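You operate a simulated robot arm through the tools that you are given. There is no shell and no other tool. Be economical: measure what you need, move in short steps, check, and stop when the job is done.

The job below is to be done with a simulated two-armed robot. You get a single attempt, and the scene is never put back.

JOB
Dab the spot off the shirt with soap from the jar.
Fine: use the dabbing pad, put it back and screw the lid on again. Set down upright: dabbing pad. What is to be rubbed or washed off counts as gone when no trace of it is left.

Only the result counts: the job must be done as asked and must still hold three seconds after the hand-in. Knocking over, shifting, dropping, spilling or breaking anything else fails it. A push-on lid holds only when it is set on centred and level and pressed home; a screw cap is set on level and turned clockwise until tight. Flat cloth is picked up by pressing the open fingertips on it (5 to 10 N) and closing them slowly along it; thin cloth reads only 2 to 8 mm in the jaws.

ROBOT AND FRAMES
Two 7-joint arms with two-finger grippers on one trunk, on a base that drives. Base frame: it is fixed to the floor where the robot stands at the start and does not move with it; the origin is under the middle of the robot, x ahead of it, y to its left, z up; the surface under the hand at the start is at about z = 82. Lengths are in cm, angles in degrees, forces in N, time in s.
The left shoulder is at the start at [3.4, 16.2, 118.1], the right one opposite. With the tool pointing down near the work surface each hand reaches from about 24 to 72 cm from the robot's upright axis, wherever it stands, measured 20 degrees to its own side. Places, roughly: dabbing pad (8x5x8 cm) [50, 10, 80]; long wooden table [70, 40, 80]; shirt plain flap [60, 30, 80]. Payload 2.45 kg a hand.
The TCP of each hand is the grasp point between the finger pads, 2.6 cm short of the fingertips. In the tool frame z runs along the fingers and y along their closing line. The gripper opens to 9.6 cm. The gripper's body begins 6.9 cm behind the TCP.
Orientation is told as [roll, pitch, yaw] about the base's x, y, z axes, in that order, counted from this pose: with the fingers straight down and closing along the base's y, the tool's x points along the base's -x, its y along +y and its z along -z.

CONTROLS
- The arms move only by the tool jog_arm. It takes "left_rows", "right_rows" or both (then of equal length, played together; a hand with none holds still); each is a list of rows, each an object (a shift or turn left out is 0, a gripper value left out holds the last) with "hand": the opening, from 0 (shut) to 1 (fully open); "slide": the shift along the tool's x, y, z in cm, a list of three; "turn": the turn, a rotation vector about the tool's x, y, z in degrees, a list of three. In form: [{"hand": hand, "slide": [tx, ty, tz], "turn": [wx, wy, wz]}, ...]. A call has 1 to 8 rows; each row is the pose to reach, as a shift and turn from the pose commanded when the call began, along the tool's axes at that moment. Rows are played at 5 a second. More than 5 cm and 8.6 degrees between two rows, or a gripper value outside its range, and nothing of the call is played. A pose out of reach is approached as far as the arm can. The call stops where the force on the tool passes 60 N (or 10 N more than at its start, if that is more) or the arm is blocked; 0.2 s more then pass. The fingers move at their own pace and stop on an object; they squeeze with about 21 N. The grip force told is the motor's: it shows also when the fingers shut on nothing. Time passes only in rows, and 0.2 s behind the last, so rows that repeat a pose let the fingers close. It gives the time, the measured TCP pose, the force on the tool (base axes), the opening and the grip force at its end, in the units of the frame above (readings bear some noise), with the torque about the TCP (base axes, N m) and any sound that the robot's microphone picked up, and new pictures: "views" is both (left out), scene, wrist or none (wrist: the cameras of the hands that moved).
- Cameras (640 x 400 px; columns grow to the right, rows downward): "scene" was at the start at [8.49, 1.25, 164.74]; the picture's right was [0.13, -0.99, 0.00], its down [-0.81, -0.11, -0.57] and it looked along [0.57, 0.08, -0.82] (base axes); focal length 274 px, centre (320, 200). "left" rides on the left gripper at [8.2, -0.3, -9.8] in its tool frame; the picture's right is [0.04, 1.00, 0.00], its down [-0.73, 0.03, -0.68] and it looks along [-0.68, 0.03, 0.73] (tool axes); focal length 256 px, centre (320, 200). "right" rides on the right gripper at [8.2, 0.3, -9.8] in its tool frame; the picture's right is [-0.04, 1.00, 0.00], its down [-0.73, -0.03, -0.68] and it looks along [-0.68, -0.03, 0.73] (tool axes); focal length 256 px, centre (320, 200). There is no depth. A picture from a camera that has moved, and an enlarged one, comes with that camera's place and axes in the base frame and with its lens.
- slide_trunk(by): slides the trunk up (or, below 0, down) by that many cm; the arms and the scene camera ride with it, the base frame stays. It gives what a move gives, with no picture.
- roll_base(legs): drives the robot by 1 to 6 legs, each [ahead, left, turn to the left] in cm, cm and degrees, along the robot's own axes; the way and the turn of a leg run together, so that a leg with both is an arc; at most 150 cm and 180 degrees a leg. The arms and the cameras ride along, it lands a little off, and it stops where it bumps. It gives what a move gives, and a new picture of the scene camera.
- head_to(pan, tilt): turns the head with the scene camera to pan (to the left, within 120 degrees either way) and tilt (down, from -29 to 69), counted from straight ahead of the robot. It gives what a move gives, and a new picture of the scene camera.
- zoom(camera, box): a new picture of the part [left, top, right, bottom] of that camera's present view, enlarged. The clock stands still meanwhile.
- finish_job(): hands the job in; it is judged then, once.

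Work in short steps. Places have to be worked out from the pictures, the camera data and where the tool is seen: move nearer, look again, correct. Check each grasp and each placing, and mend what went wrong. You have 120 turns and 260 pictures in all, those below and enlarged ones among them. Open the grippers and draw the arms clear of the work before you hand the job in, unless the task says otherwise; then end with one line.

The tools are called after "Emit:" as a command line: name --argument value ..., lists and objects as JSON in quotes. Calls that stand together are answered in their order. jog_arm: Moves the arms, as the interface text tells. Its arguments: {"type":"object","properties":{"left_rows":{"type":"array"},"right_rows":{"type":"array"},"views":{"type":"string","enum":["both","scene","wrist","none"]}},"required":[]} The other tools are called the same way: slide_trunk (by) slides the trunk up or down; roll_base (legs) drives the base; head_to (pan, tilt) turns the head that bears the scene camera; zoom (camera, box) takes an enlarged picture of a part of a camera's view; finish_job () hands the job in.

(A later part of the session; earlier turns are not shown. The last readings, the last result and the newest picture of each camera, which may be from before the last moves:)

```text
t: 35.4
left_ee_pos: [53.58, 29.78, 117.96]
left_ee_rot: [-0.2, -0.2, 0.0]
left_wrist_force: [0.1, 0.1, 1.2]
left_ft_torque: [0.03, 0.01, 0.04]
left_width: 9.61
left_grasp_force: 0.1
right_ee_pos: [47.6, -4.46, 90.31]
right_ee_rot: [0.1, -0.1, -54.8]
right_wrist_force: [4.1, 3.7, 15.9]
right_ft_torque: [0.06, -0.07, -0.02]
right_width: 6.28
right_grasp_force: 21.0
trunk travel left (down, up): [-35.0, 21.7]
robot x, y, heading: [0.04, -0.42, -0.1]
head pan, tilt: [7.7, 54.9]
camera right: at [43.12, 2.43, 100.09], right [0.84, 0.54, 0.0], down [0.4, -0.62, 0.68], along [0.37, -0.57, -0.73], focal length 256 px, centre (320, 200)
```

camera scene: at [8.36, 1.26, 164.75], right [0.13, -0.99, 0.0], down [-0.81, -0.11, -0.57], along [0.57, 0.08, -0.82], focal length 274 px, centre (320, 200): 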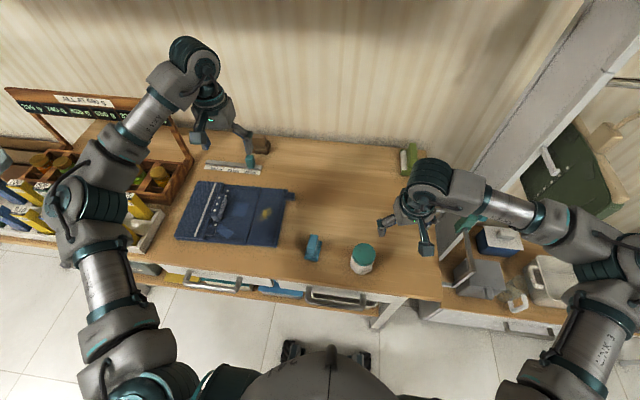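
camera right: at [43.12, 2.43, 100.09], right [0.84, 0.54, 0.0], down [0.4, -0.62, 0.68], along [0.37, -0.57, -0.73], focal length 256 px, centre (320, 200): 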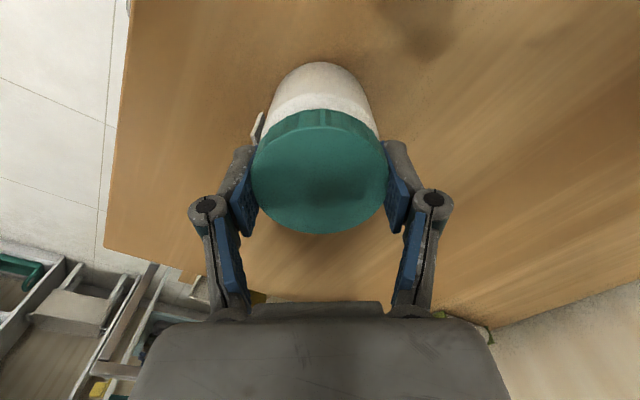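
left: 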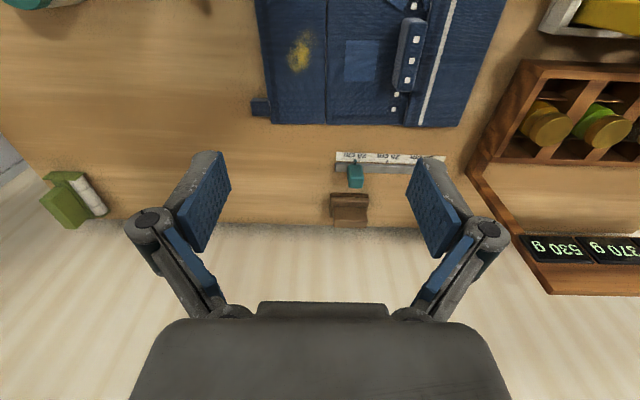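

Lid is clearly rising against the hand. I ease up slightly and turn on.

Emit:
jog_arm --right_rows '[{"slide": [0, 0, -0.1], "turn": [0, 0, -8]}, {"slide": [0, 0, -0.1], "turn": [0, 0, -16]}, {"slide": [0, 0, -0.1], "turn": [0, 0, -24]}, {"slide": [0, 0, -0.12], "turn": [0, 0, -32]}, {"slide": [0, 0, -0.14], "turn": [0, 0, -40]}, {"slide": [0, 0, -0.16], "turn": [0, 0, -48]}, {"slide": [0, 0, -0.18], "turn": [0, 0, -56]}, {"slide": [0, 0, -0.2], "turn": [0, 0, -64]}]' --views "wrist"

```text
t: 37.2
left_ee_pos: [53.47, 29.81, 117.88]
left_ee_rot: [-0.1, -0.1, 0.1]
left_wrist_force: [0.0, 0.4, -0.1]
left_ft_torque: [0.01, 0.0, -0.02]
left_width: 9.57
left_grasp_force: 0.1
right_ee_pos: [47.74, -4.49, 90.46]
right_ee_rot: [-0.1, -0.1, 9.2]
right_wrist_force: [0.3, 0.3, -0.4]
right_ft_torque: [-0.01, 0.02, -0.01]
right_width: 6.24
right_grasp_force: 20.7
trunk travel left (down, up): [-35.0, 21.7]
robot x, y, heading: [-0.06, 0.15, 0.2]
head pan, tilt: [7.7, 54.9]
camera right: at [39.57, -5.43, 100.21], right [-0.12, 0.99, 0.0], down [0.73, 0.09, 0.68], along [0.68, 0.08, -0.73], focal length 256 px, centre (320, 200)
```

right: 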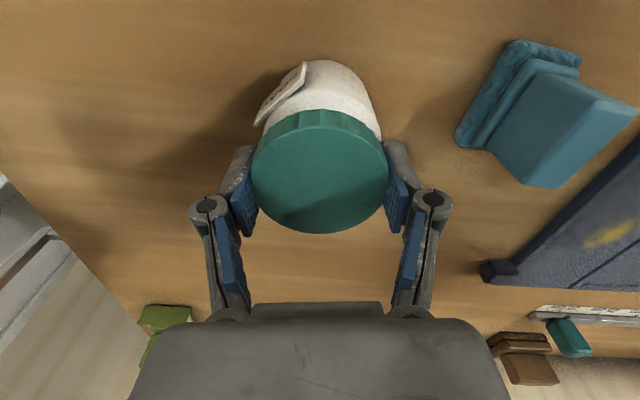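

The jar turned along again when unloaded, so still threaded. Press, finish the stroke, then wind back for another.

Emit:
jog_arm --right_rows '[{"slide": [0, 0, 0.2]}, {"slide": [0, 0, 0.2], "turn": [0, 0, -8]}, {"slide": [0, 0, 0.2], "turn": [0, 0, -16]}, {"slide": [0, 0, 0.2], "turn": [0, 0, -18]}, {"hand": 0.85, "slide": [0, 0, 0.2], "turn": [0, 0, -18]}, {"hand": 1, "slide": [0, 0, 0.2], "turn": [0, 0, -18]}, {"hand": 1, "slide": [0, 0, -4.2], "turn": [0, 0, -18]}, {"hand": 1, "slide": [0, 0, -4.2], "turn": [0, 0, -10]}]' --views "none"

Emit:
jog_arm --right_rows '[{"turn": [0, 0, 8]}, {"turn": [0, 0, 16]}, {"turn": [0, 0, 24]}, {"turn": [0, 0, 32]}, {"turn": [0, 0, 40]}, {"turn": [0, 0, 48]}, {"turn": [0, 0, 56]}, {"turn": [0, 0, 64]}]' --views "wrist"

```text
t: 39.0
left_ee_pos: [53.41, 29.83, 118.05]
left_ee_rot: [0.0, -0.1, 0.1]
left_wrist_force: [0.3, -0.4, 0.1]
left_ft_torque: [-0.01, 0.02, 0.01]
left_width: 9.59
left_grasp_force: 0.0
right_ee_pos: [47.66, -4.58, 94.51]
right_ee_rot: [-0.1, -0.1, 19.0]
right_wrist_force: [0.2, 0.0, 0.2]
right_ft_torque: [0.01, -0.01, -0.03]
right_width: 9.6
right_grasp_force: 0.1
trunk travel left (down, up): [-35.0, 21.7]
robot x, y, heading: [0.27, 0.0, -0.1]
head pan, tilt: [7.7, 54.9]
```

```text
t: 40.8
left_ee_pos: [53.44, 29.66, 117.88]
left_ee_rot: [-0.2, -0.2, 0.0]
left_wrist_force: [1.0, 0.3, 0.3]
left_ft_torque: [0.01, 0.02, -0.01]
left_width: 9.6
left_grasp_force: 0.1
right_ee_pos: [47.64, -4.47, 94.55]
right_ee_rot: [0.0, -0.1, -45.1]
right_wrist_force: [0.7, 0.3, -0.1]
right_ft_torque: [0.05, -0.02, 0.03]
right_width: 9.59
right_grasp_force: 0.1
trunk travel left (down, up): [-35.0, 21.7]
robot x, y, heading: [-0.11, 0.04, -0.1]
head pan, tilt: [7.7, 54.9]
camera right: at [42.06, 1.57, 104.37], right [0.74, 0.68, 0.0], down [0.5, -0.54, 0.68], along [0.46, -0.5, -0.73], focal length 256 px, centre (320, 200)
```

right: 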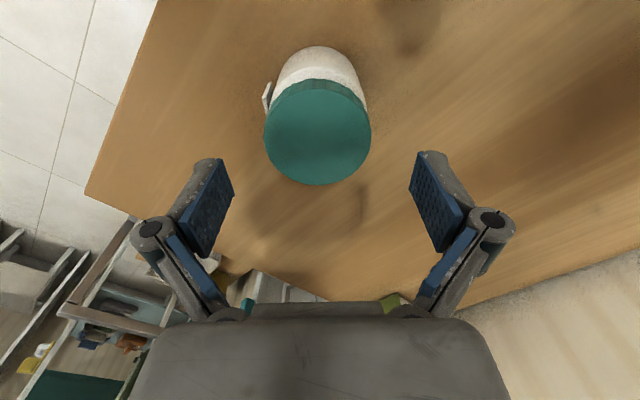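

Wind back further, then grip and turn.

Emit:
jog_arm --right_rows '[{"turn": [0, 0, 8]}, {"turn": [0, 0, 16]}, {"turn": [0, 0, 24]}, {"turn": [0, 0, 32]}, {"turn": [0, 0, 40]}, {"turn": [0, 0, 48]}, {"turn": [0, 0, 56]}, {"turn": [0, 0, 64]}]' --views "none"

Emit:
jog_arm --right_rows '[{"slide": [0, 0, 2.2]}, {"slide": [0, 0, 4.1]}, {"hand": 0.75, "slide": [0, 0, 4.1]}, {"hand": 0, "slide": [0, 0, 4.1]}, {"hand": 0, "slide": [0, 0, 4.1]}, {"hand": 0, "slide": [0, 0, 4.25], "turn": [0, 0, -8]}, {"slide": [0, 0, 4.25], "turn": [0, 0, -16]}, {"slide": [0, 0, 4.25], "turn": [0, 0, -24]}]' --views "none"

Emit:
jog_arm --right_rows '[{"turn": [0, 0, -8]}, {"turn": [0, 0, -16]}, {"turn": [0, 0, -24]}, {"turn": [0, 0, -32]}, {"turn": [0, 0, -40]}, {"turn": [0, 0, -48]}]' --views "wrist"

```text
t: 42.6
left_ee_pos: [53.57, 29.79, 117.86]
left_ee_rot: [-0.1, -0.2, 0.0]
left_wrist_force: [-0.1, -0.1, -0.3]
left_ft_torque: [-0.02, 0.01, -0.05]
left_width: 9.63
left_grasp_force: 0.0
right_ee_pos: [47.7, -4.45, 94.68]
right_ee_rot: [0.3, 0.0, -109.1]
right_wrist_force: [0.7, -0.8, 0.2]
right_ft_torque: [0.0, -0.01, 0.01]
right_width: 9.62
right_grasp_force: 0.1
trunk travel left (down, up): [-35.0, 21.7]
robot x, y, heading: [-0.28, 0.07, -0.3]
head pan, tilt: [7.7, 54.9]
```

```text
t: 44.4
left_ee_pos: [53.47, 29.94, 118.02]
left_ee_rot: [-0.1, -0.2, 0.1]
left_wrist_force: [-0.4, -0.5, 0.4]
left_ft_torque: [0.0, 0.0, 0.01]
left_width: 9.61
left_grasp_force: 0.1
right_ee_pos: [47.71, -4.3, 90.61]
right_ee_rot: [0.4, 0.0, -85.0]
right_wrist_force: [2.1, -0.3, 21.3]
right_ft_torque: [0.05, -0.01, -0.04]
right_width: 6.31
right_grasp_force: 21.2
trunk travel left (down, up): [-35.0, 21.7]
robot x, y, heading: [-0.15, -0.1, -0.2]
head pan, tilt: [7.7, 54.9]
```

```text
t: 45.8
left_ee_pos: [53.44, 29.77, 117.9]
left_ee_rot: [-0.1, -0.3, 0.0]
left_wrist_force: [0.1, 0.5, 0.2]
left_ft_torque: [0.03, -0.01, 0.0]
left_width: 9.57
left_grasp_force: 0.1
right_ee_pos: [47.58, -4.45, 90.52]
right_ee_rot: [0.0, -0.1, -36.9]
right_wrist_force: [1.2, -0.3, 17.0]
right_ft_torque: [0.04, 0.02, -0.01]
right_width: 6.26
right_grasp_force: 20.8
trunk travel left (down, up): [-35.0, 21.7]
robot x, y, heading: [0.09, 0.04, -0.2]
head pan, tilt: [7.7, 54.9]
camera right: at [41.21, 0.71, 100.25], right [0.63, 0.78, 0.0], down [0.57, -0.46, 0.68], along [0.53, -0.43, -0.73], focal length 256 px, centre (320, 200)
```

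right: 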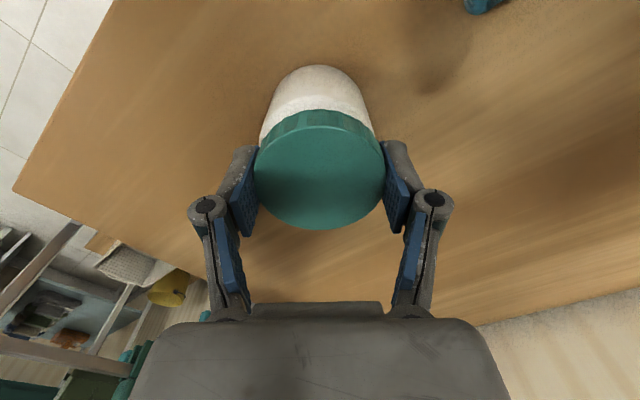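

Force no longer climbs; the lid may be off its thread. I test by lifting 1 cm.

Emit:
jog_arm --right_rows '[{"slide": [0, 0, -0.4]}, {"slide": [0, 0, -0.8]}, {"slide": [0, 0, -1.2]}, {"slide": [0, 0, -1.2]}]' --views "wrist"

Emit:
zoom --camera "scene" --box '[300, 190, 400, 270]'

```text
t: 46.8
left_ee_pos: [53.51, 29.78, 117.89]
left_ee_rot: [-0.1, -0.1, 0.0]
left_wrist_force: [0.2, 0.0, 0.2]
left_ft_torque: [0.04, -0.01, 0.01]
left_width: 9.6
left_grasp_force: 0.0
right_ee_pos: [47.63, -4.53, 91.5]
right_ee_rot: [0.0, -0.1, -37.0]
right_wrist_force: [0.2, -0.7, -0.1]
right_ft_torque: [0.0, 0.02, 0.05]
right_width: 6.27
right_grasp_force: 20.7
trunk travel left (down, up): [-35.0, 21.7]
robot x, y, heading: [0.09, -0.38, 0.2]
head pan, tilt: [7.7, 54.9]
camera right: at [41.31, 0.62, 101.32], right [0.63, 0.77, 0.0], down [0.57, -0.46, 0.68], along [0.53, -0.43, -0.73], focal length 256 px, centre (320, 200)
```

right: 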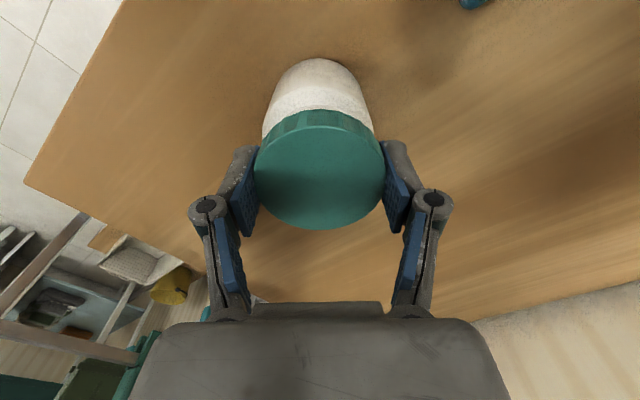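

```text
5.00 times, centred on (350, 230) of scene
camera zoom: at [8.49, 1.36, 164.74], right [0.13, -0.99, 0.0], down [-0.81, -0.11, -0.57], along [0.57, 0.08, -0.82], focal length 1370 px, centre (170, 50)
```

zoom: 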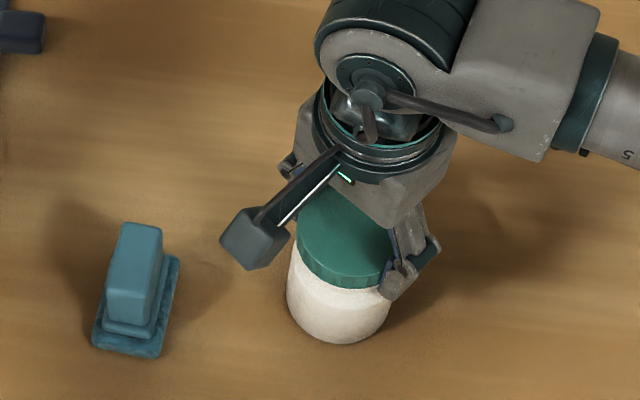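

The jar body shrinks relative to the lid, so the lid seems free. I lift further.

Emit:
jog_arm --right_rows '[{"slide": [0, 0, -2]}, {"slide": [0, 0, -4]}, {"slide": [0, 0, -6]}, {"slide": [0, 0, -6]}]' --views "wrist"

Emit:
zoom --camera "scene" --box '[300, 190, 400, 270]'

```text
t: 47.8
left_ee_pos: [53.48, 29.81, 117.92]
left_ee_rot: [-0.1, 0.0, 0.2]
left_wrist_force: [-0.7, -0.1, -1.1]
left_ft_torque: [0.02, -0.02, -0.03]
left_width: 9.6
left_grasp_force: 0.1
right_ee_pos: [47.61, -4.38, 97.59]
right_ee_rot: [0.1, 0.0, -37.0]
right_wrist_force: [-0.6, -0.3, 0.0]
right_ft_torque: [0.01, -0.02, 0.01]
right_width: 6.25
right_grasp_force: 21.6
trunk travel left (down, up): [-35.0, 21.7]
robot x, y, heading: [0.31, 0.17, 0.2]
head pan, tilt: [7.7, 54.9]
camera right: at [41.2, 0.68, 107.35], right [0.63, 0.77, 0.0], down [0.57, -0.46, 0.68], along [0.53, -0.43, -0.73], focal length 256 px, centre (320, 200)
```

right: 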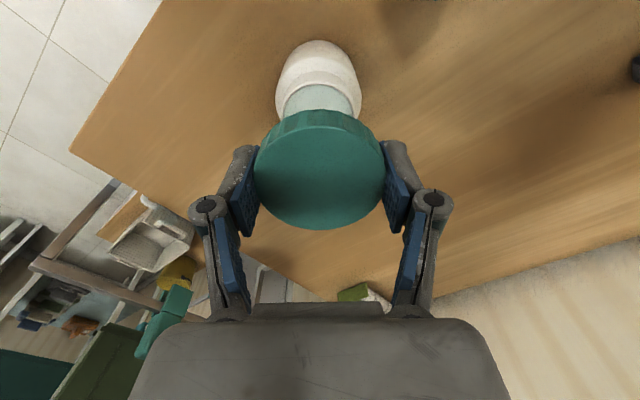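

```text
5.00 times, centred on (350, 230) of scene
camera zoom: at [8.47, 1.36, 164.74], right [0.13, -0.99, 0.0], down [-0.81, -0.11, -0.57], along [0.57, 0.08, -0.82], focal length 1370 px, centre (170, 50)
```

zoom: 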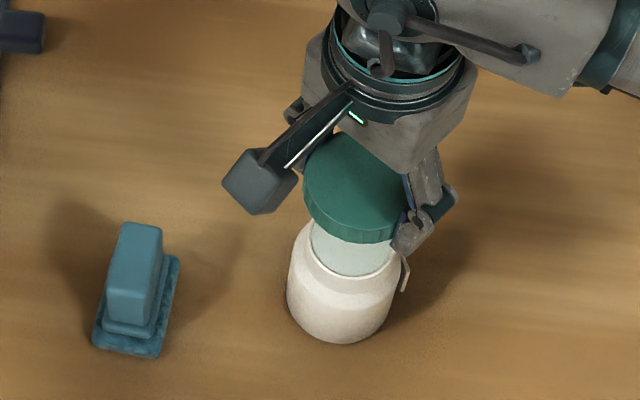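

The lid is off; soap is near the brim. Keeping the lid in the right hand, I move it away to the right while the left hand comes over the pad.

Emit:
jog_arm --right_rows '[{"slide": [-1, -1, -2]}, {"slide": [-3.5, -3, -4]}, {"slide": [-6, -5, -6]}, {"slide": [-8.5, -7, -8]}, {"slide": [-11, -9, -9]}, {"slide": [-13.5, -11, -9]}, {"slide": [-16, -13, -9]}, {"slide": [-16, -13, -9]}]' --left_rows '[{"slide": [0, 0, 0]}, {"slide": [1.3, -3, 2]}, {"slide": [2.6, -6.5, 4.5]}, {"slide": [3.9, -10, 7]}, {"slide": [5.2, -13.5, 9.5]}, {"slide": [6.5, -17.2, 12]}, {"slide": [8.3, -21.3, 14]}, {"slide": [8.3, -21.3, 15]}]'

```text
t: 49.6
left_ee_pos: [45.13, 8.18, 102.83]
left_ee_rot: [0.0, -0.3, 0.1]
left_wrist_force: [0.6, -0.4, 0.3]
left_ft_torque: [-0.05, -0.02, 0.02]
left_width: 9.61
left_grasp_force: 0.0
right_ee_pos: [52.77, -24.47, 106.44]
right_ee_rot: [0.2, -0.1, -37.0]
right_wrist_force: [0.5, 0.0, -0.7]
right_ft_torque: [-0.01, 0.0, 0.01]
right_width: 6.27
right_grasp_force: 21.1
trunk travel left (down, up): [-35.0, 21.7]
robot x, y, heading: [-0.08, 0.54, -0.3]
head pan, tilt: [7.7, 54.9]
camera scene: at [8.45, 0.71, 164.74], right [0.13, -0.99, 0.0], down [-0.81, -0.11, -0.57], along [0.57, 0.08, -0.82], focal length 274 px, centre (320, 200)
camera right: at [46.25, -19.4, 116.24], right [0.63, 0.77, 0.0], down [0.57, -0.47, 0.68], along [0.53, -0.43, -0.73], focal length 256 px, centre (320, 200)
camera left: at [36.96, 7.83, 112.59], right [-0.04, 1.0, 0.0], down [0.73, 0.03, 0.68], along [0.68, 0.03, -0.73], focal length 256 px, centre (320, 200)
```

scene: 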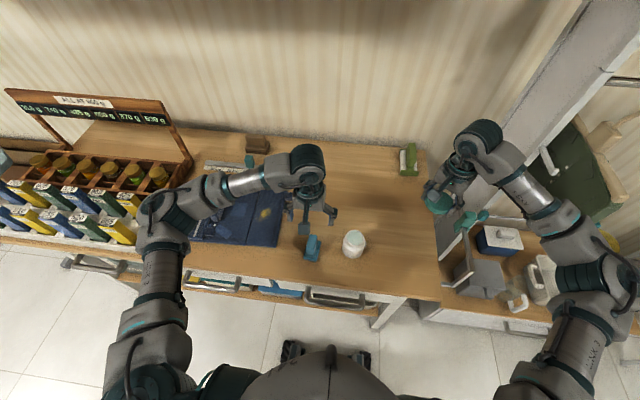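
right: 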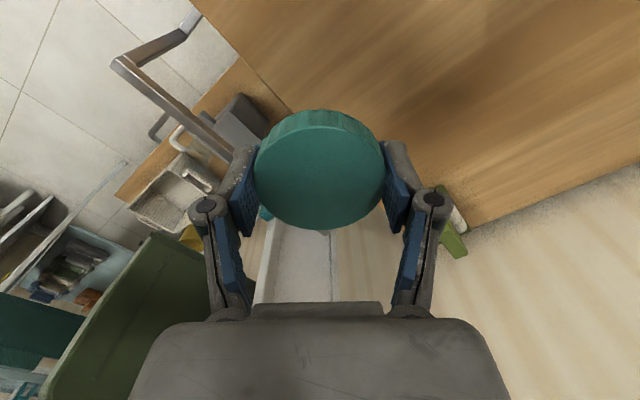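
left: 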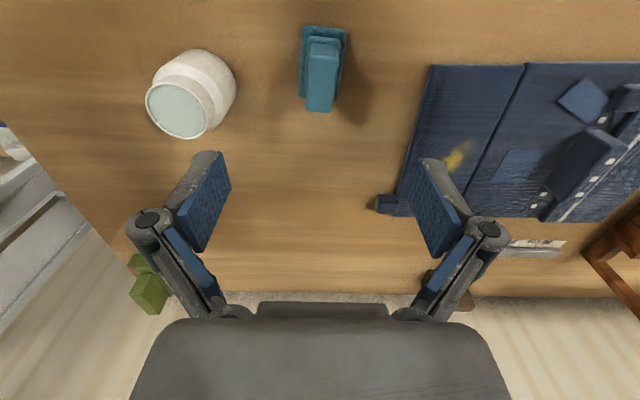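

I enlarge the pad and the open jar in the left view.

Emit:
zoom --camera "left" --box '[130, 10, 370, 160]'

Emit:
zoom --camera "scene" --box '[290, 215, 386, 275]'

```text
2.67 times, centred on (250, 85) of left
camera zoom: at [36.96, 7.83, 112.59], right [-0.04, 1.0, 0.0], down [0.73, 0.03, 0.68], along [0.68, 0.03, -0.73], focal length 683 px, centre (507, 507)
```

zoom: 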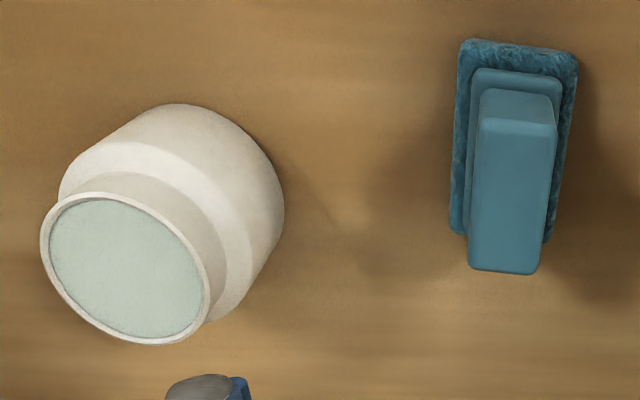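

```text
6.67 times, centred on (338, 245) of scene
camera zoom: at [8.45, 0.71, 164.74], right [0.13, -0.99, 0.0], down [-0.81, -0.11, -0.57], along [0.57, 0.08, -0.82], focal length 1827 px, centre (200, -100)
```

zoom: 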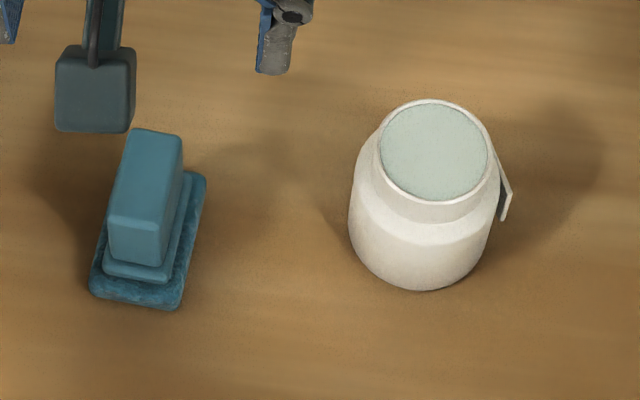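

Pad felt spans about x 42.2–49.2, y 6.3–10.8, handle ~2.5 cm wide along y. I lower the left hand to z≈95 for a check.

Emit:
jog_arm --left_rows '[{"slide": [-0.1, 0.2, 4]}, {"slide": [-0.1, 0.2, 7.5]}, {"slide": [-0.1, 0.2, 7.5]}]' --views "wrist"

Emit:
zoom --camera "scene" --box '[280, 190, 376, 270]'

```text
t: 50.4
left_ee_pos: [45.16, 8.45, 95.28]
left_ee_rot: [0.1, -0.2, 0.0]
left_wrist_force: [0.1, 0.1, 0.2]
left_ft_torque: [0.0, 0.0, 0.03]
left_width: 9.61
left_grasp_force: 0.0
right_ee_pos: [52.52, -24.59, 106.4]
right_ee_rot: [0.2, -0.1, -37.0]
right_wrist_force: [0.5, 0.3, -0.3]
right_ft_torque: [0.01, -0.06, 0.01]
right_width: 6.28
right_grasp_force: 21.1
trunk travel left (down, up): [-35.0, 21.7]
robot x, y, heading: [-0.25, 0.03, 0.1]
head pan, tilt: [7.7, 54.9]
camera left: at [37.04, 8.16, 105.11], right [-0.04, 1.0, 0.0], down [0.73, 0.03, 0.68], along [0.68, 0.03, -0.73], focal length 256 px, centre (320, 200)
```

left: 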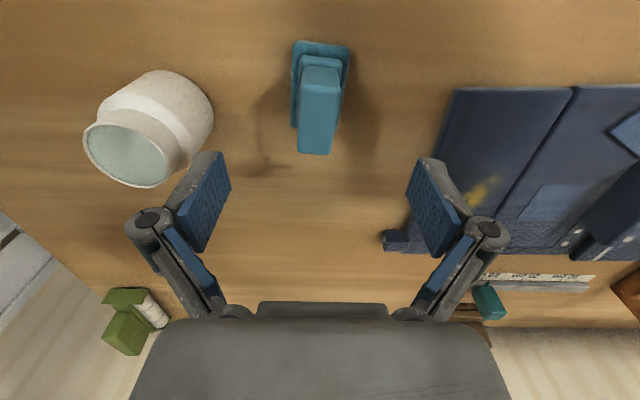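

```text
5.00 times, centred on (328, 230) of scene
camera zoom: at [8.4, 0.88, 164.75], right [0.13, -0.99, 0.0], down [-0.81, -0.11, -0.57], along [0.57, 0.08, -0.82], focal length 1370 px, centre (280, 50)
```

zoom: 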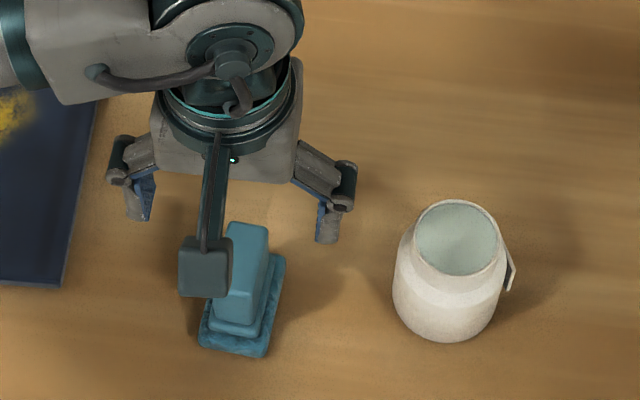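

Handle top seems at z≈88–89, centre (45.5, 8.4). I lower to TCP z≈87.2 and close on the handle.

Emit:
jog_arm --left_rows '[{"slide": [-0.35, -0.05, 4]}, {"slide": [-0.35, -0.05, 7]}, {"slide": [-0.35, -0.05, 8.1]}, {"hand": 0.5, "slide": [-0.35, -0.05, 8.1]}, {"hand": 0.35, "slide": [-0.35, -0.05, 8.1]}, {"hand": 0, "slide": [-0.35, -0.05, 8.1]}, {"hand": 0, "slide": [-0.35, -0.05, 8.1]}]' --views "wrist"

Emit:
zoom --camera "scene" --box '[280, 200, 376, 270]'

```text
t: 52.0
left_ee_pos: [45.75, 8.59, 87.32]
left_ee_rot: [0.0, -0.3, -0.1]
left_wrist_force: [-0.6, -1.4, 0.2]
left_ft_torque: [-0.04, -0.04, 0.0]
left_width: 2.53
left_grasp_force: 20.6
right_ee_pos: [52.69, -24.52, 106.49]
right_ee_rot: [0.1, -0.1, -37.0]
right_wrist_force: [0.2, -0.1, -0.1]
right_ft_torque: [0.0, 0.0, -0.04]
right_width: 6.25
right_grasp_force: 21.6
trunk travel left (down, up): [-35.0, 21.7]
robot x, y, heading: [-0.33, -0.02, -0.3]
head pan, tilt: [7.7, 54.9]
camera left: at [37.52, 8.13, 97.0], right [-0.04, 1.0, 0.0], down [0.73, 0.03, 0.68], along [0.68, 0.03, -0.73], focal length 256 px, centre (320, 200)
```

left: 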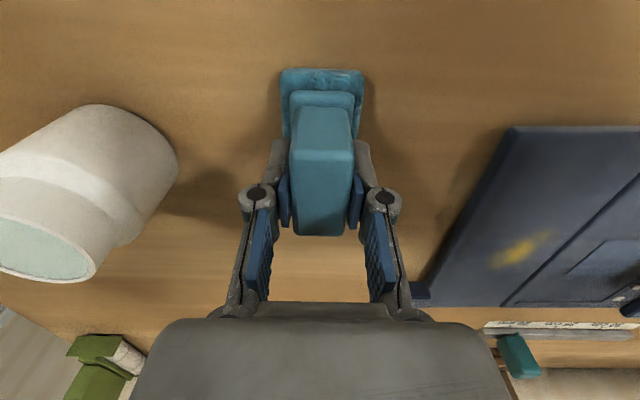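

```text
5.71 times, centred on (328, 235) of scene
camera zoom: at [8.43, 1.01, 164.74], right [0.13, -0.99, 0.0], down [-0.81, -0.11, -0.57], along [0.57, 0.08, -0.82], focal length 1566 px, centre (274, 0)
```

zoom: 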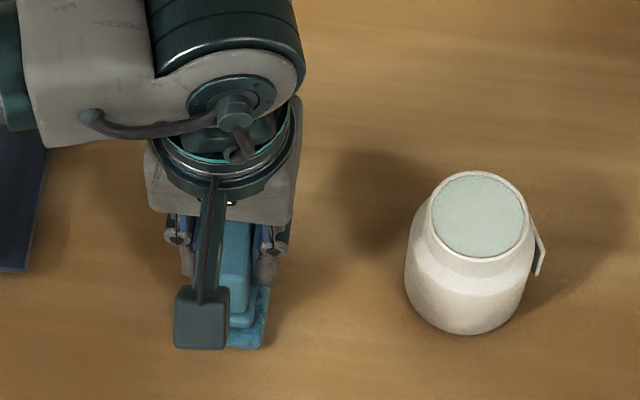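

The pad is gripped (2.53 cm). I lift it, carry it over the jar and tilt it 35° so one corner of the felt points down into the opening.

Emit:
jog_arm --left_rows '[{"hand": 0, "slide": [0, 0, -4.5]}, {"slide": [0, 0, -9]}, {"slide": [-0.4, -3, -12.7], "turn": [5, 5, 0]}, {"slide": [-0.8, -7, -12.7], "turn": [10, 10, 0]}, {"slide": [-1.1, -10, -12.7], "turn": [15, 15, 0]}, {"slide": [-1.35, -12.2, -12.7], "turn": [20, 20, 0]}, {"slide": [-1.35, -12.2, -12.7], "turn": [24.7, 24.7, 0]}, {"slide": [-1.35, -12.2, -12.7], "turn": [24.7, 24.7, 0]}]'

Emit:
zoom --camera "scene" --box '[290, 180, 410, 270]'

```text
t: 53.8
left_ee_pos: [46.92, -3.78, 100.06]
left_ee_rot: [-26.3, 23.8, -5.6]
left_wrist_force: [-0.3, 0.2, -1.5]
left_ft_torque: [0.02, -0.05, -0.01]
left_width: 2.53
left_grasp_force: 21.1
right_ee_pos: [52.71, -24.36, 106.45]
right_ee_rot: [0.1, -0.1, -37.1]
right_wrist_force: [0.1, -0.6, -2.0]
right_ft_torque: [0.01, 0.01, 0.02]
right_width: 6.27
right_grasp_force: 21.4
trunk travel left (down, up): [-35.0, 21.7]
robot x, y, heading: [-0.07, 0.18, -0.2]
head pan, tilt: [7.7, 54.9]
camera scene: at [8.47, 0.99, 164.74], right [0.13, -0.99, 0.0], down [-0.81, -0.11, -0.57], along [0.57, 0.08, -0.82], focal length 274 px, centre (320, 200)
camera left: at [43.65, 0.68, 111.49], right [-0.13, 0.91, -0.39], down [0.94, 0.24, 0.25], along [0.32, -0.33, -0.89], focal length 256 px, centre (320, 200)
```

scene: 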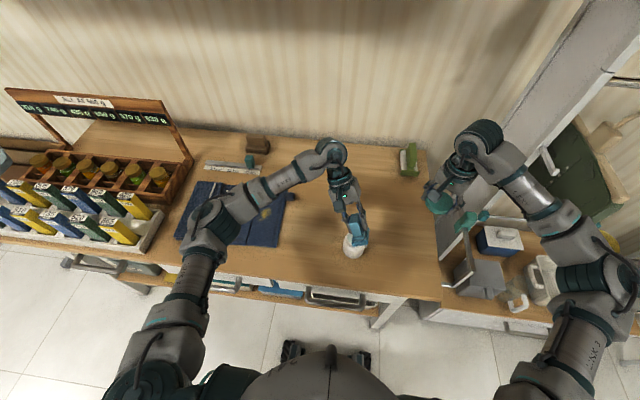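
left: 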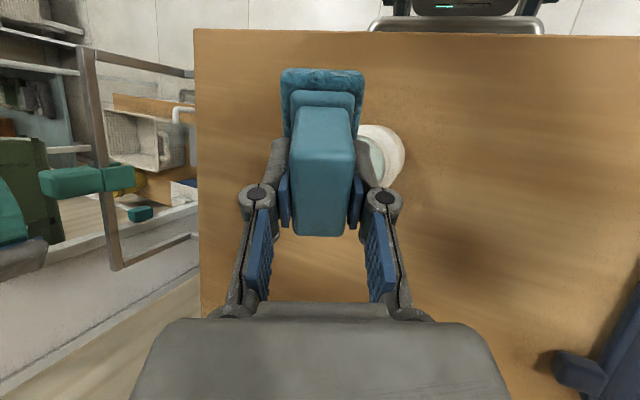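

```text
4.44 times, centred on (350, 225) of scene
camera zoom: at [8.47, 0.99, 164.74], right [0.13, -0.99, 0.0], down [-0.81, -0.11, -0.57], along [0.57, 0.08, -0.82], focal length 1218 px, centre (187, 89)
```

zoom: 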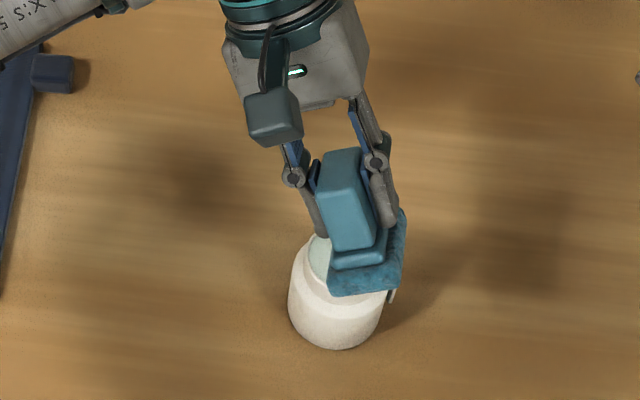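

Orientation is as planned; the low corner should be at about (47.9, -4.2, 93.4), soap at about 89.4. I lower straight down 3.6 cm.

Emit:
jog_arm --left_rows '[{"slide": [-0.7, 0.7, 1.4]}, {"slide": [-1.2, 1.2, 2.4]}, {"slide": [-1.46, 1.46, 2.95]}, {"slide": [-1.46, 1.46, 2.95]}]' --views "wrist"

Emit:
zoom --camera "scene" --box '[310, 200, 390, 270]'

Emit:
zoom --camera "left" --box '[260, 50, 460, 200]'

```text
t: 54.8
left_ee_pos: [47.09, -3.8, 96.72]
left_ee_rot: [-26.4, 23.6, -5.6]
left_wrist_force: [0.1, 1.0, 17.8]
left_ft_torque: [0.01, -0.08, 0.0]
left_width: 2.54
left_grasp_force: 21.1
right_ee_pos: [52.59, -24.39, 106.42]
right_ee_rot: [0.2, -0.2, -37.0]
right_wrist_force: [0.1, -0.7, 0.2]
right_ft_torque: [0.02, 0.0, -0.02]
right_width: 6.27
right_grasp_force: 21.4
trunk travel left (down, up): [-35.0, 21.7]
robot x, y, heading: [-0.06, -0.1, -0.1]
head pan, tilt: [7.7, 54.9]
camera left: at [43.58, 0.64, 108.05], right [-0.12, 0.91, -0.39], down [0.94, 0.24, 0.25], along [0.32, -0.34, -0.89], focal length 256 px, centre (320, 200)
```

left: 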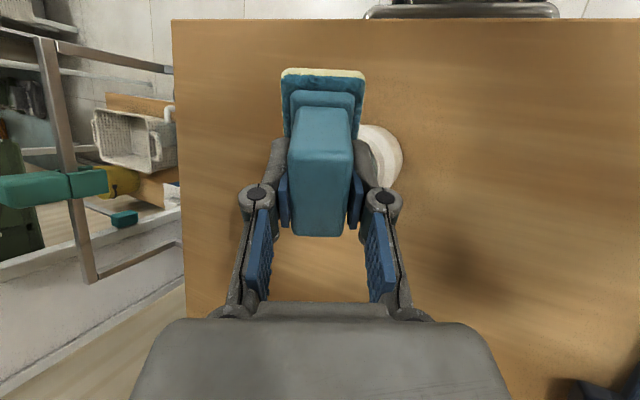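

```text
5.71 times, centred on (350, 235) of scene
camera zoom: at [8.22, 1.01, 164.79], right [0.13, -0.99, 0.0], down [-0.81, -0.11, -0.57], along [0.57, 0.08, -0.82], focal length 1566 px, centre (149, 0)
```

zoom: 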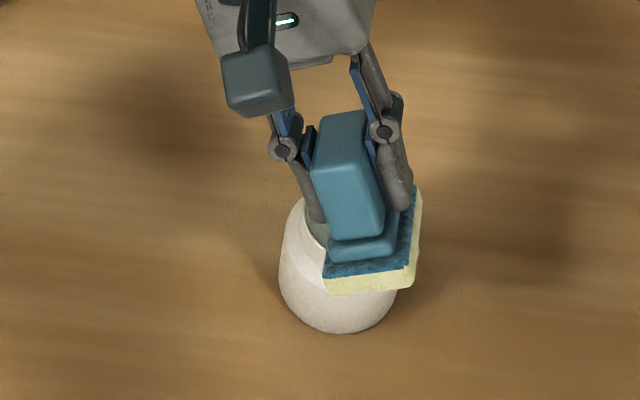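

```text
2.67 times, centred on (360, 125) of left
camera zoom: at [43.58, 0.64, 108.05], right [-0.12, 0.91, -0.39], down [0.94, 0.24, 0.25], along [0.32, -0.34, -0.89], focal length 683 px, centre (213, 400)
```

zoom: 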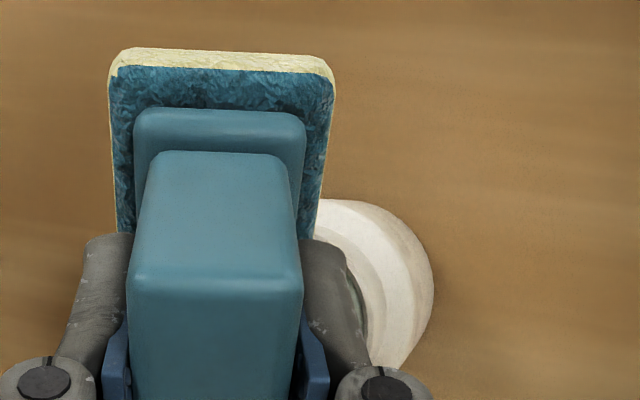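

The felt now shows a pale soapy layer: soap is taken. I raise and level the pad.

Emit:
jog_arm --left_rows '[{"slide": [0.8, -0.8, -1.65]}, {"slide": [1.8, -1.8, -3.7]}, {"slide": [3, -3, -6.1]}, {"slide": [3, -3, -6.1], "turn": [-5, -5, 0]}, {"slide": [3, -3, -6.1], "turn": [-10, -10, 0]}, {"slide": [3, -3, -6.1], "turn": [-15, -15, 0]}, {"slide": [3, -3, -6.1], "turn": [-20, -20, 0]}, {"slide": [3, -3, -6.1], "turn": [-24.7, -24.7, 0]}]'

Emit:
zoom --camera "scene" --box '[290, 180, 410, 270]'

```text
t: 56.6
left_ee_pos: [47.08, -3.64, 103.88]
left_ee_rot: [0.1, -0.2, 0.1]
left_wrist_force: [0.3, -0.5, -2.3]
left_ft_torque: [0.01, -0.02, -0.01]
left_width: 2.54
left_grasp_force: 20.7
right_ee_pos: [52.6, -24.55, 106.44]
right_ee_rot: [0.2, -0.1, -37.0]
right_wrist_force: [0.3, 0.2, 0.1]
right_ft_torque: [-0.04, -0.01, 0.02]
right_width: 6.28
right_grasp_force: 20.9
trunk travel left (down, up): [-35.0, 21.7]
robot x, y, heading: [0.03, -0.16, -0.3]
head pan, tilt: [7.7, 54.9]
camera scene: at [8.42, 0.79, 164.74], right [0.13, -0.99, 0.0], down [-0.81, -0.11, -0.57], along [0.57, 0.08, -0.82], focal length 274 px, centre (320, 200)
camera left: at [38.85, -4.16, 113.57], right [-0.04, 1.0, 0.0], down [0.73, 0.03, 0.68], along [0.68, 0.03, -0.73], focal length 256 px, centre (320, 200)
```

scene: 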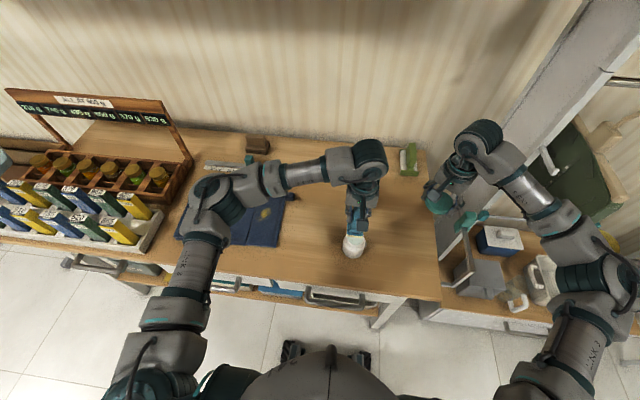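
left: 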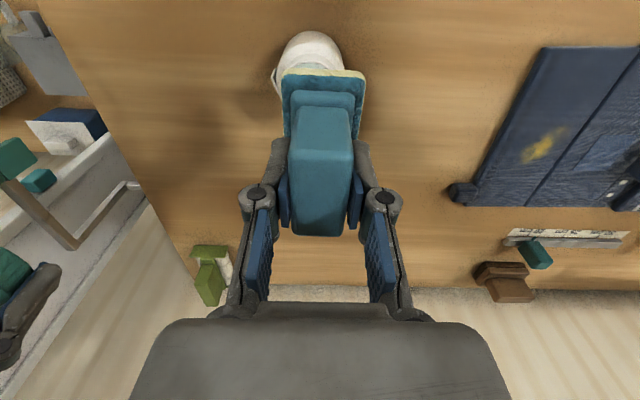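

```text
4.44 times, centred on (350, 225) of scene
camera zoom: at [8.42, 0.79, 164.74], right [0.13, -0.99, 0.0], down [-0.81, -0.11, -0.57], along [0.57, 0.08, -0.82], focal length 1218 px, centre (187, 89)
```

zoom: 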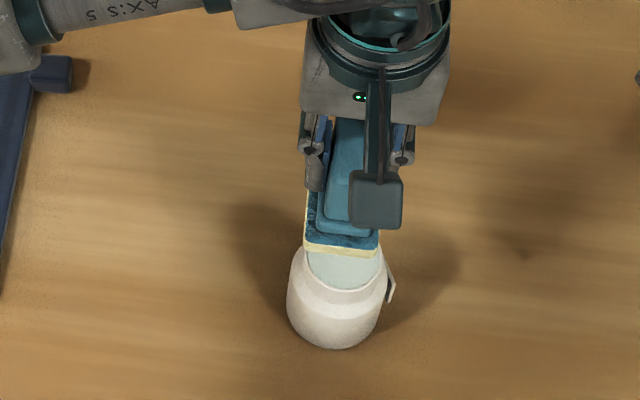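

Spot estimated at (56.6, 27.3). I carry the pad over the shirt, a bit beyond the spot so that the left camera sees it.

Emit:
jog_arm --left_rows '[{"slide": [-1.6, 3.9, 0]}, {"slide": [-3.2, 7.8, 0]}, {"slide": [-4.8, 11.7, 0]}, {"slide": [-6.4, 15.6, 0]}, {"slide": [-8, 19.5, 1]}, {"slide": [-9.7, 23.4, 2]}, {"slide": [-11.3, 27.2, 3]}, {"slide": [-12.9, 31, 4]}]'

Emit:
zoom --camera "left" --box '[220, 0, 420, 125]'

```text
t: 58.4
left_ee_pos: [60.17, 27.47, 99.59]
left_ee_rot: [-0.1, -0.1, 0.0]
left_wrist_force: [0.1, -0.3, -0.6]
left_ft_torque: [-0.02, -0.01, 0.0]
left_width: 2.54
left_grasp_force: 20.5
right_ee_pos: [52.54, -24.22, 106.34]
right_ee_rot: [0.0, -0.1, -37.1]
right_wrist_force: [0.1, -0.5, -0.3]
right_ft_torque: [-0.05, -0.03, 0.02]
right_width: 6.27
right_grasp_force: 20.9
trunk travel left (down, up): [-35.0, 21.7]
robot x, y, heading: [0.04, -0.51, 0.1]
head pan, tilt: [7.7, 54.9]
camera scene: at [8.57, 1.31, 164.73], right [0.13, -0.99, 0.0], down [-0.81, -0.11, -0.57], along [0.56, 0.08, -0.82], focal length 274 px, centre (320, 200)
camera left: at [51.92, 27.25, 109.34], right [-0.04, 1.0, 0.0], down [0.73, 0.03, 0.68], along [0.68, 0.03, -0.73], focal length 256 px, centre (320, 200)
```

scene: 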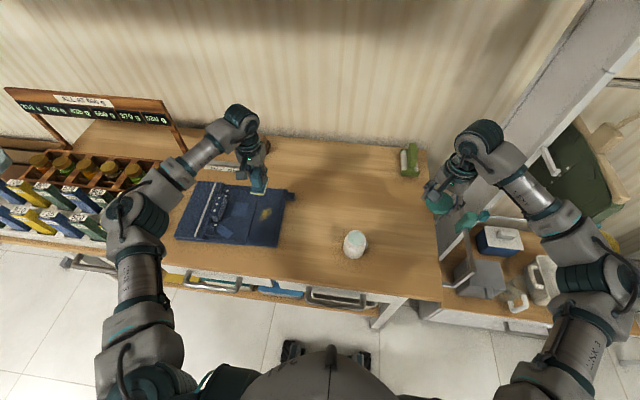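
left: 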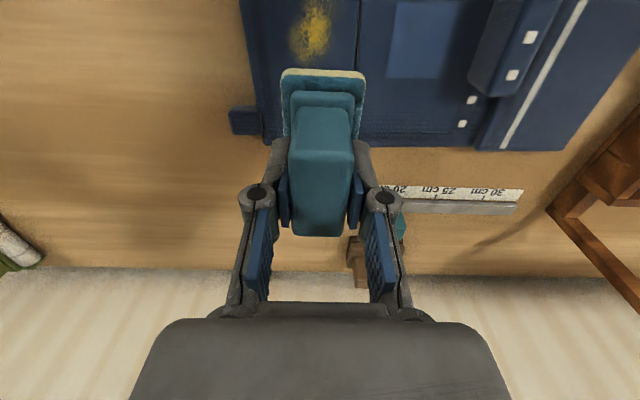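

```text
3.20 times, centred on (320, 62) of left
camera zoom: at [51.92, 27.25, 109.34], right [-0.04, 1.0, 0.0], down [0.73, 0.03, 0.68], along [0.68, 0.03, -0.73], focal length 819 px, centre (320, 640)
```

zoom: 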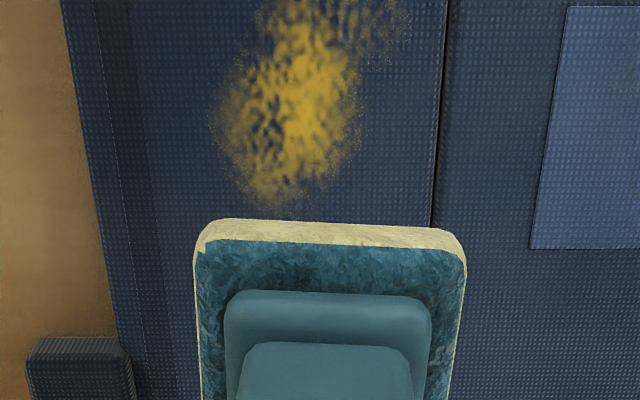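

Spot spans about x 53.5–59.3, y 24.5–29.7. I position over it and lower toward contact for the first dab.

Emit:
jog_arm --left_rows '[{"slide": [3.77, -1.2, 1]}, {"slide": [3.77, -1.2, 5]}, {"slide": [3.77, -1.2, 9]}, {"slide": [3.77, -1.2, 10.6]}, {"slide": [3.77, -1.2, 11.1]}, {"slide": [3.77, -1.2, 11.1]}]' --views "wrist"

```text
t: 59.8
left_ee_pos: [55.98, 26.13, 88.71]
left_ee_rot: [0.0, 0.0, 0.0]
left_wrist_force: [-0.1, 0.0, -0.5]
left_ft_torque: [-0.02, 0.01, -0.03]
left_width: 2.55
left_grasp_force: 20.4
right_ee_pos: [52.54, -24.21, 106.52]
right_ee_rot: [0.0, -0.1, -37.0]
right_wrist_force: [-0.2, -0.7, -0.3]
right_ft_torque: [-0.02, -0.01, -0.02]
right_width: 6.24
right_grasp_force: 20.8
trunk travel left (down, up): [-35.0, 21.7]
robot x, y, heading: [0.08, -0.2, 0.2]
head pan, tilt: [7.7, 54.9]
camera left: at [47.94, 25.81, 98.46], right [-0.04, 1.0, 0.0], down [0.73, 0.03, 0.68], along [0.68, 0.03, -0.73], focal length 256 px, centre (320, 200)
```

left: 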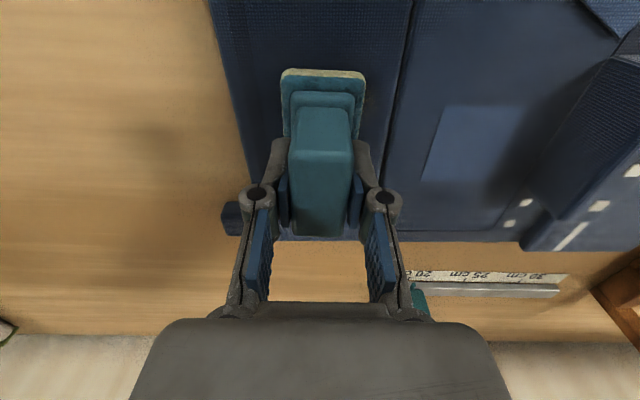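

No contact yet at z 88.7; I lower gently in small steps until the force shows a press.

Emit:
jog_arm --left_rows '[{"slide": [-0.3, 0, 0.3]}, {"slide": [-0.3, 0, 0.5]}, {"slide": [-0.3, 0, 0.6]}, {"slide": [-0.3, 0, 0.6]}]' --views "none"

```text
t: 60.8
left_ee_pos: [56.49, 26.07, 88.4]
left_ee_rot: [0.0, -0.3, 0.1]
left_wrist_force: [-0.5, 4.0, 17.9]
left_ft_torque: [0.13, 0.19, -0.02]
left_width: 2.55
left_grasp_force: 21.0
right_ee_pos: [52.5, -24.4, 106.54]
right_ee_rot: [0.2, -0.3, -37.0]
right_wrist_force: [0.5, -0.1, -0.3]
right_ft_torque: [0.02, 0.02, 0.02]
right_width: 6.27
right_grasp_force: 20.7
trunk travel left (down, up): [-35.0, 21.7]
robot x, y, heading: [0.01, 0.05, 0.3]
head pan, tilt: [7.7, 54.9]
```

Pressed with 18 N. I lift, shift 2.3 cm left, press again, and lift.

Emit:
jog_arm --left_rows '[{"slide": [0, 0, -1.5]}, {"slide": [0.1, 2.3, -1.5]}, {"slide": [0.1, 2.3, -0.3]}, {"slide": [0.1, 2.3, 0]}, {"slide": [0.1, 2.3, 0]}, {"slide": [0.1, 2.3, -1.5]}, {"slide": [-2, 2.3, -5]}, {"slide": [-5.5, 2, -8]}]' --views "wrist"

Emit:
zoom --camera "left" --box '[200, 0, 440, 150]'

Emit:
zoom --camera "scene" --box '[230, 180, 326, 260]'

```text
t: 62.6
left_ee_pos: [62.26, 27.85, 96.06]
left_ee_rot: [0.2, 0.0, 0.1]
left_wrist_force: [0.1, 0.4, -0.3]
left_ft_torque: [0.07, 0.0, -0.02]
left_width: 2.53
left_grasp_force: 20.9
right_ee_pos: [52.8, -24.6, 106.39]
right_ee_rot: [0.1, -0.1, -36.9]
right_wrist_force: [-0.2, -0.5, -0.4]
right_ft_torque: [0.01, 0.01, -0.03]
right_width: 6.3
right_grasp_force: 21.3
trunk travel left (down, up): [-35.0, 21.7]
robot x, y, heading: [-0.04, -0.11, 0.0]
head pan, tilt: [7.7, 54.9]
camera left: at [54.09, 27.5, 105.77], right [-0.04, 1.0, 0.0], down [0.73, 0.03, 0.68], along [0.68, 0.03, -0.73], focal length 256 px, centre (320, 200)
```

left: 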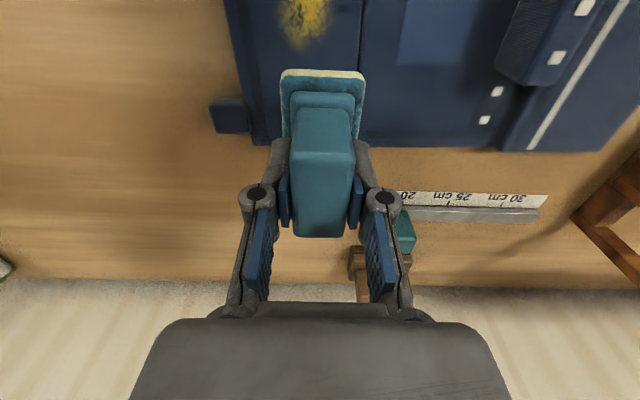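

```text
2.67 times, centred on (320, 75) of left
camera zoom: at [54.09, 27.5, 105.77], right [-0.04, 1.0, 0.0], down [0.73, 0.03, 0.68], along [0.68, 0.03, -0.73], focal length 683 px, centre (320, 533)
```

zoom: 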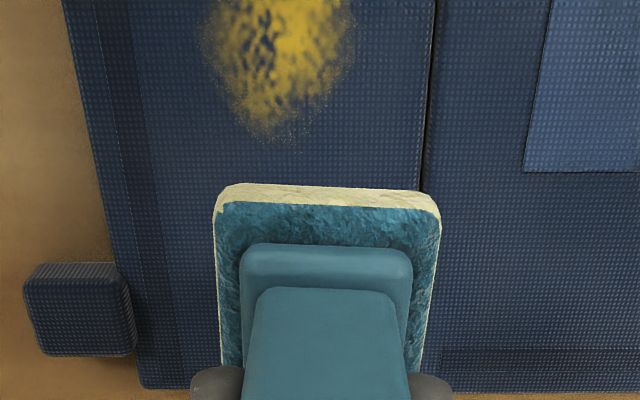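

```text
5.00 times, centred on (278, 220) of scene
camera zoom: at [8.7, 0.92, 164.72], right [0.14, -0.99, 0.0], down [-0.81, -0.11, -0.57], along [0.56, 0.08, -0.82], focal length 1370 px, centre (530, 100)
```

zoom: 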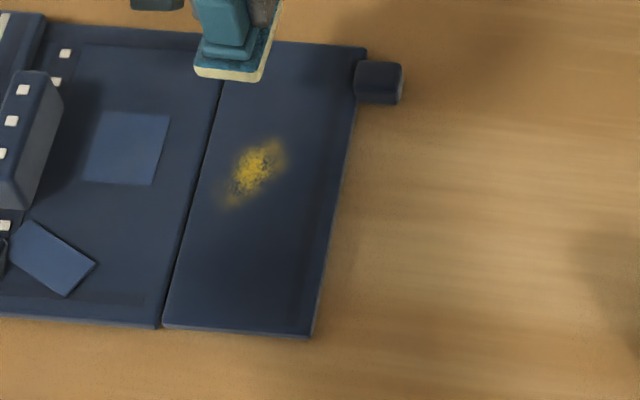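

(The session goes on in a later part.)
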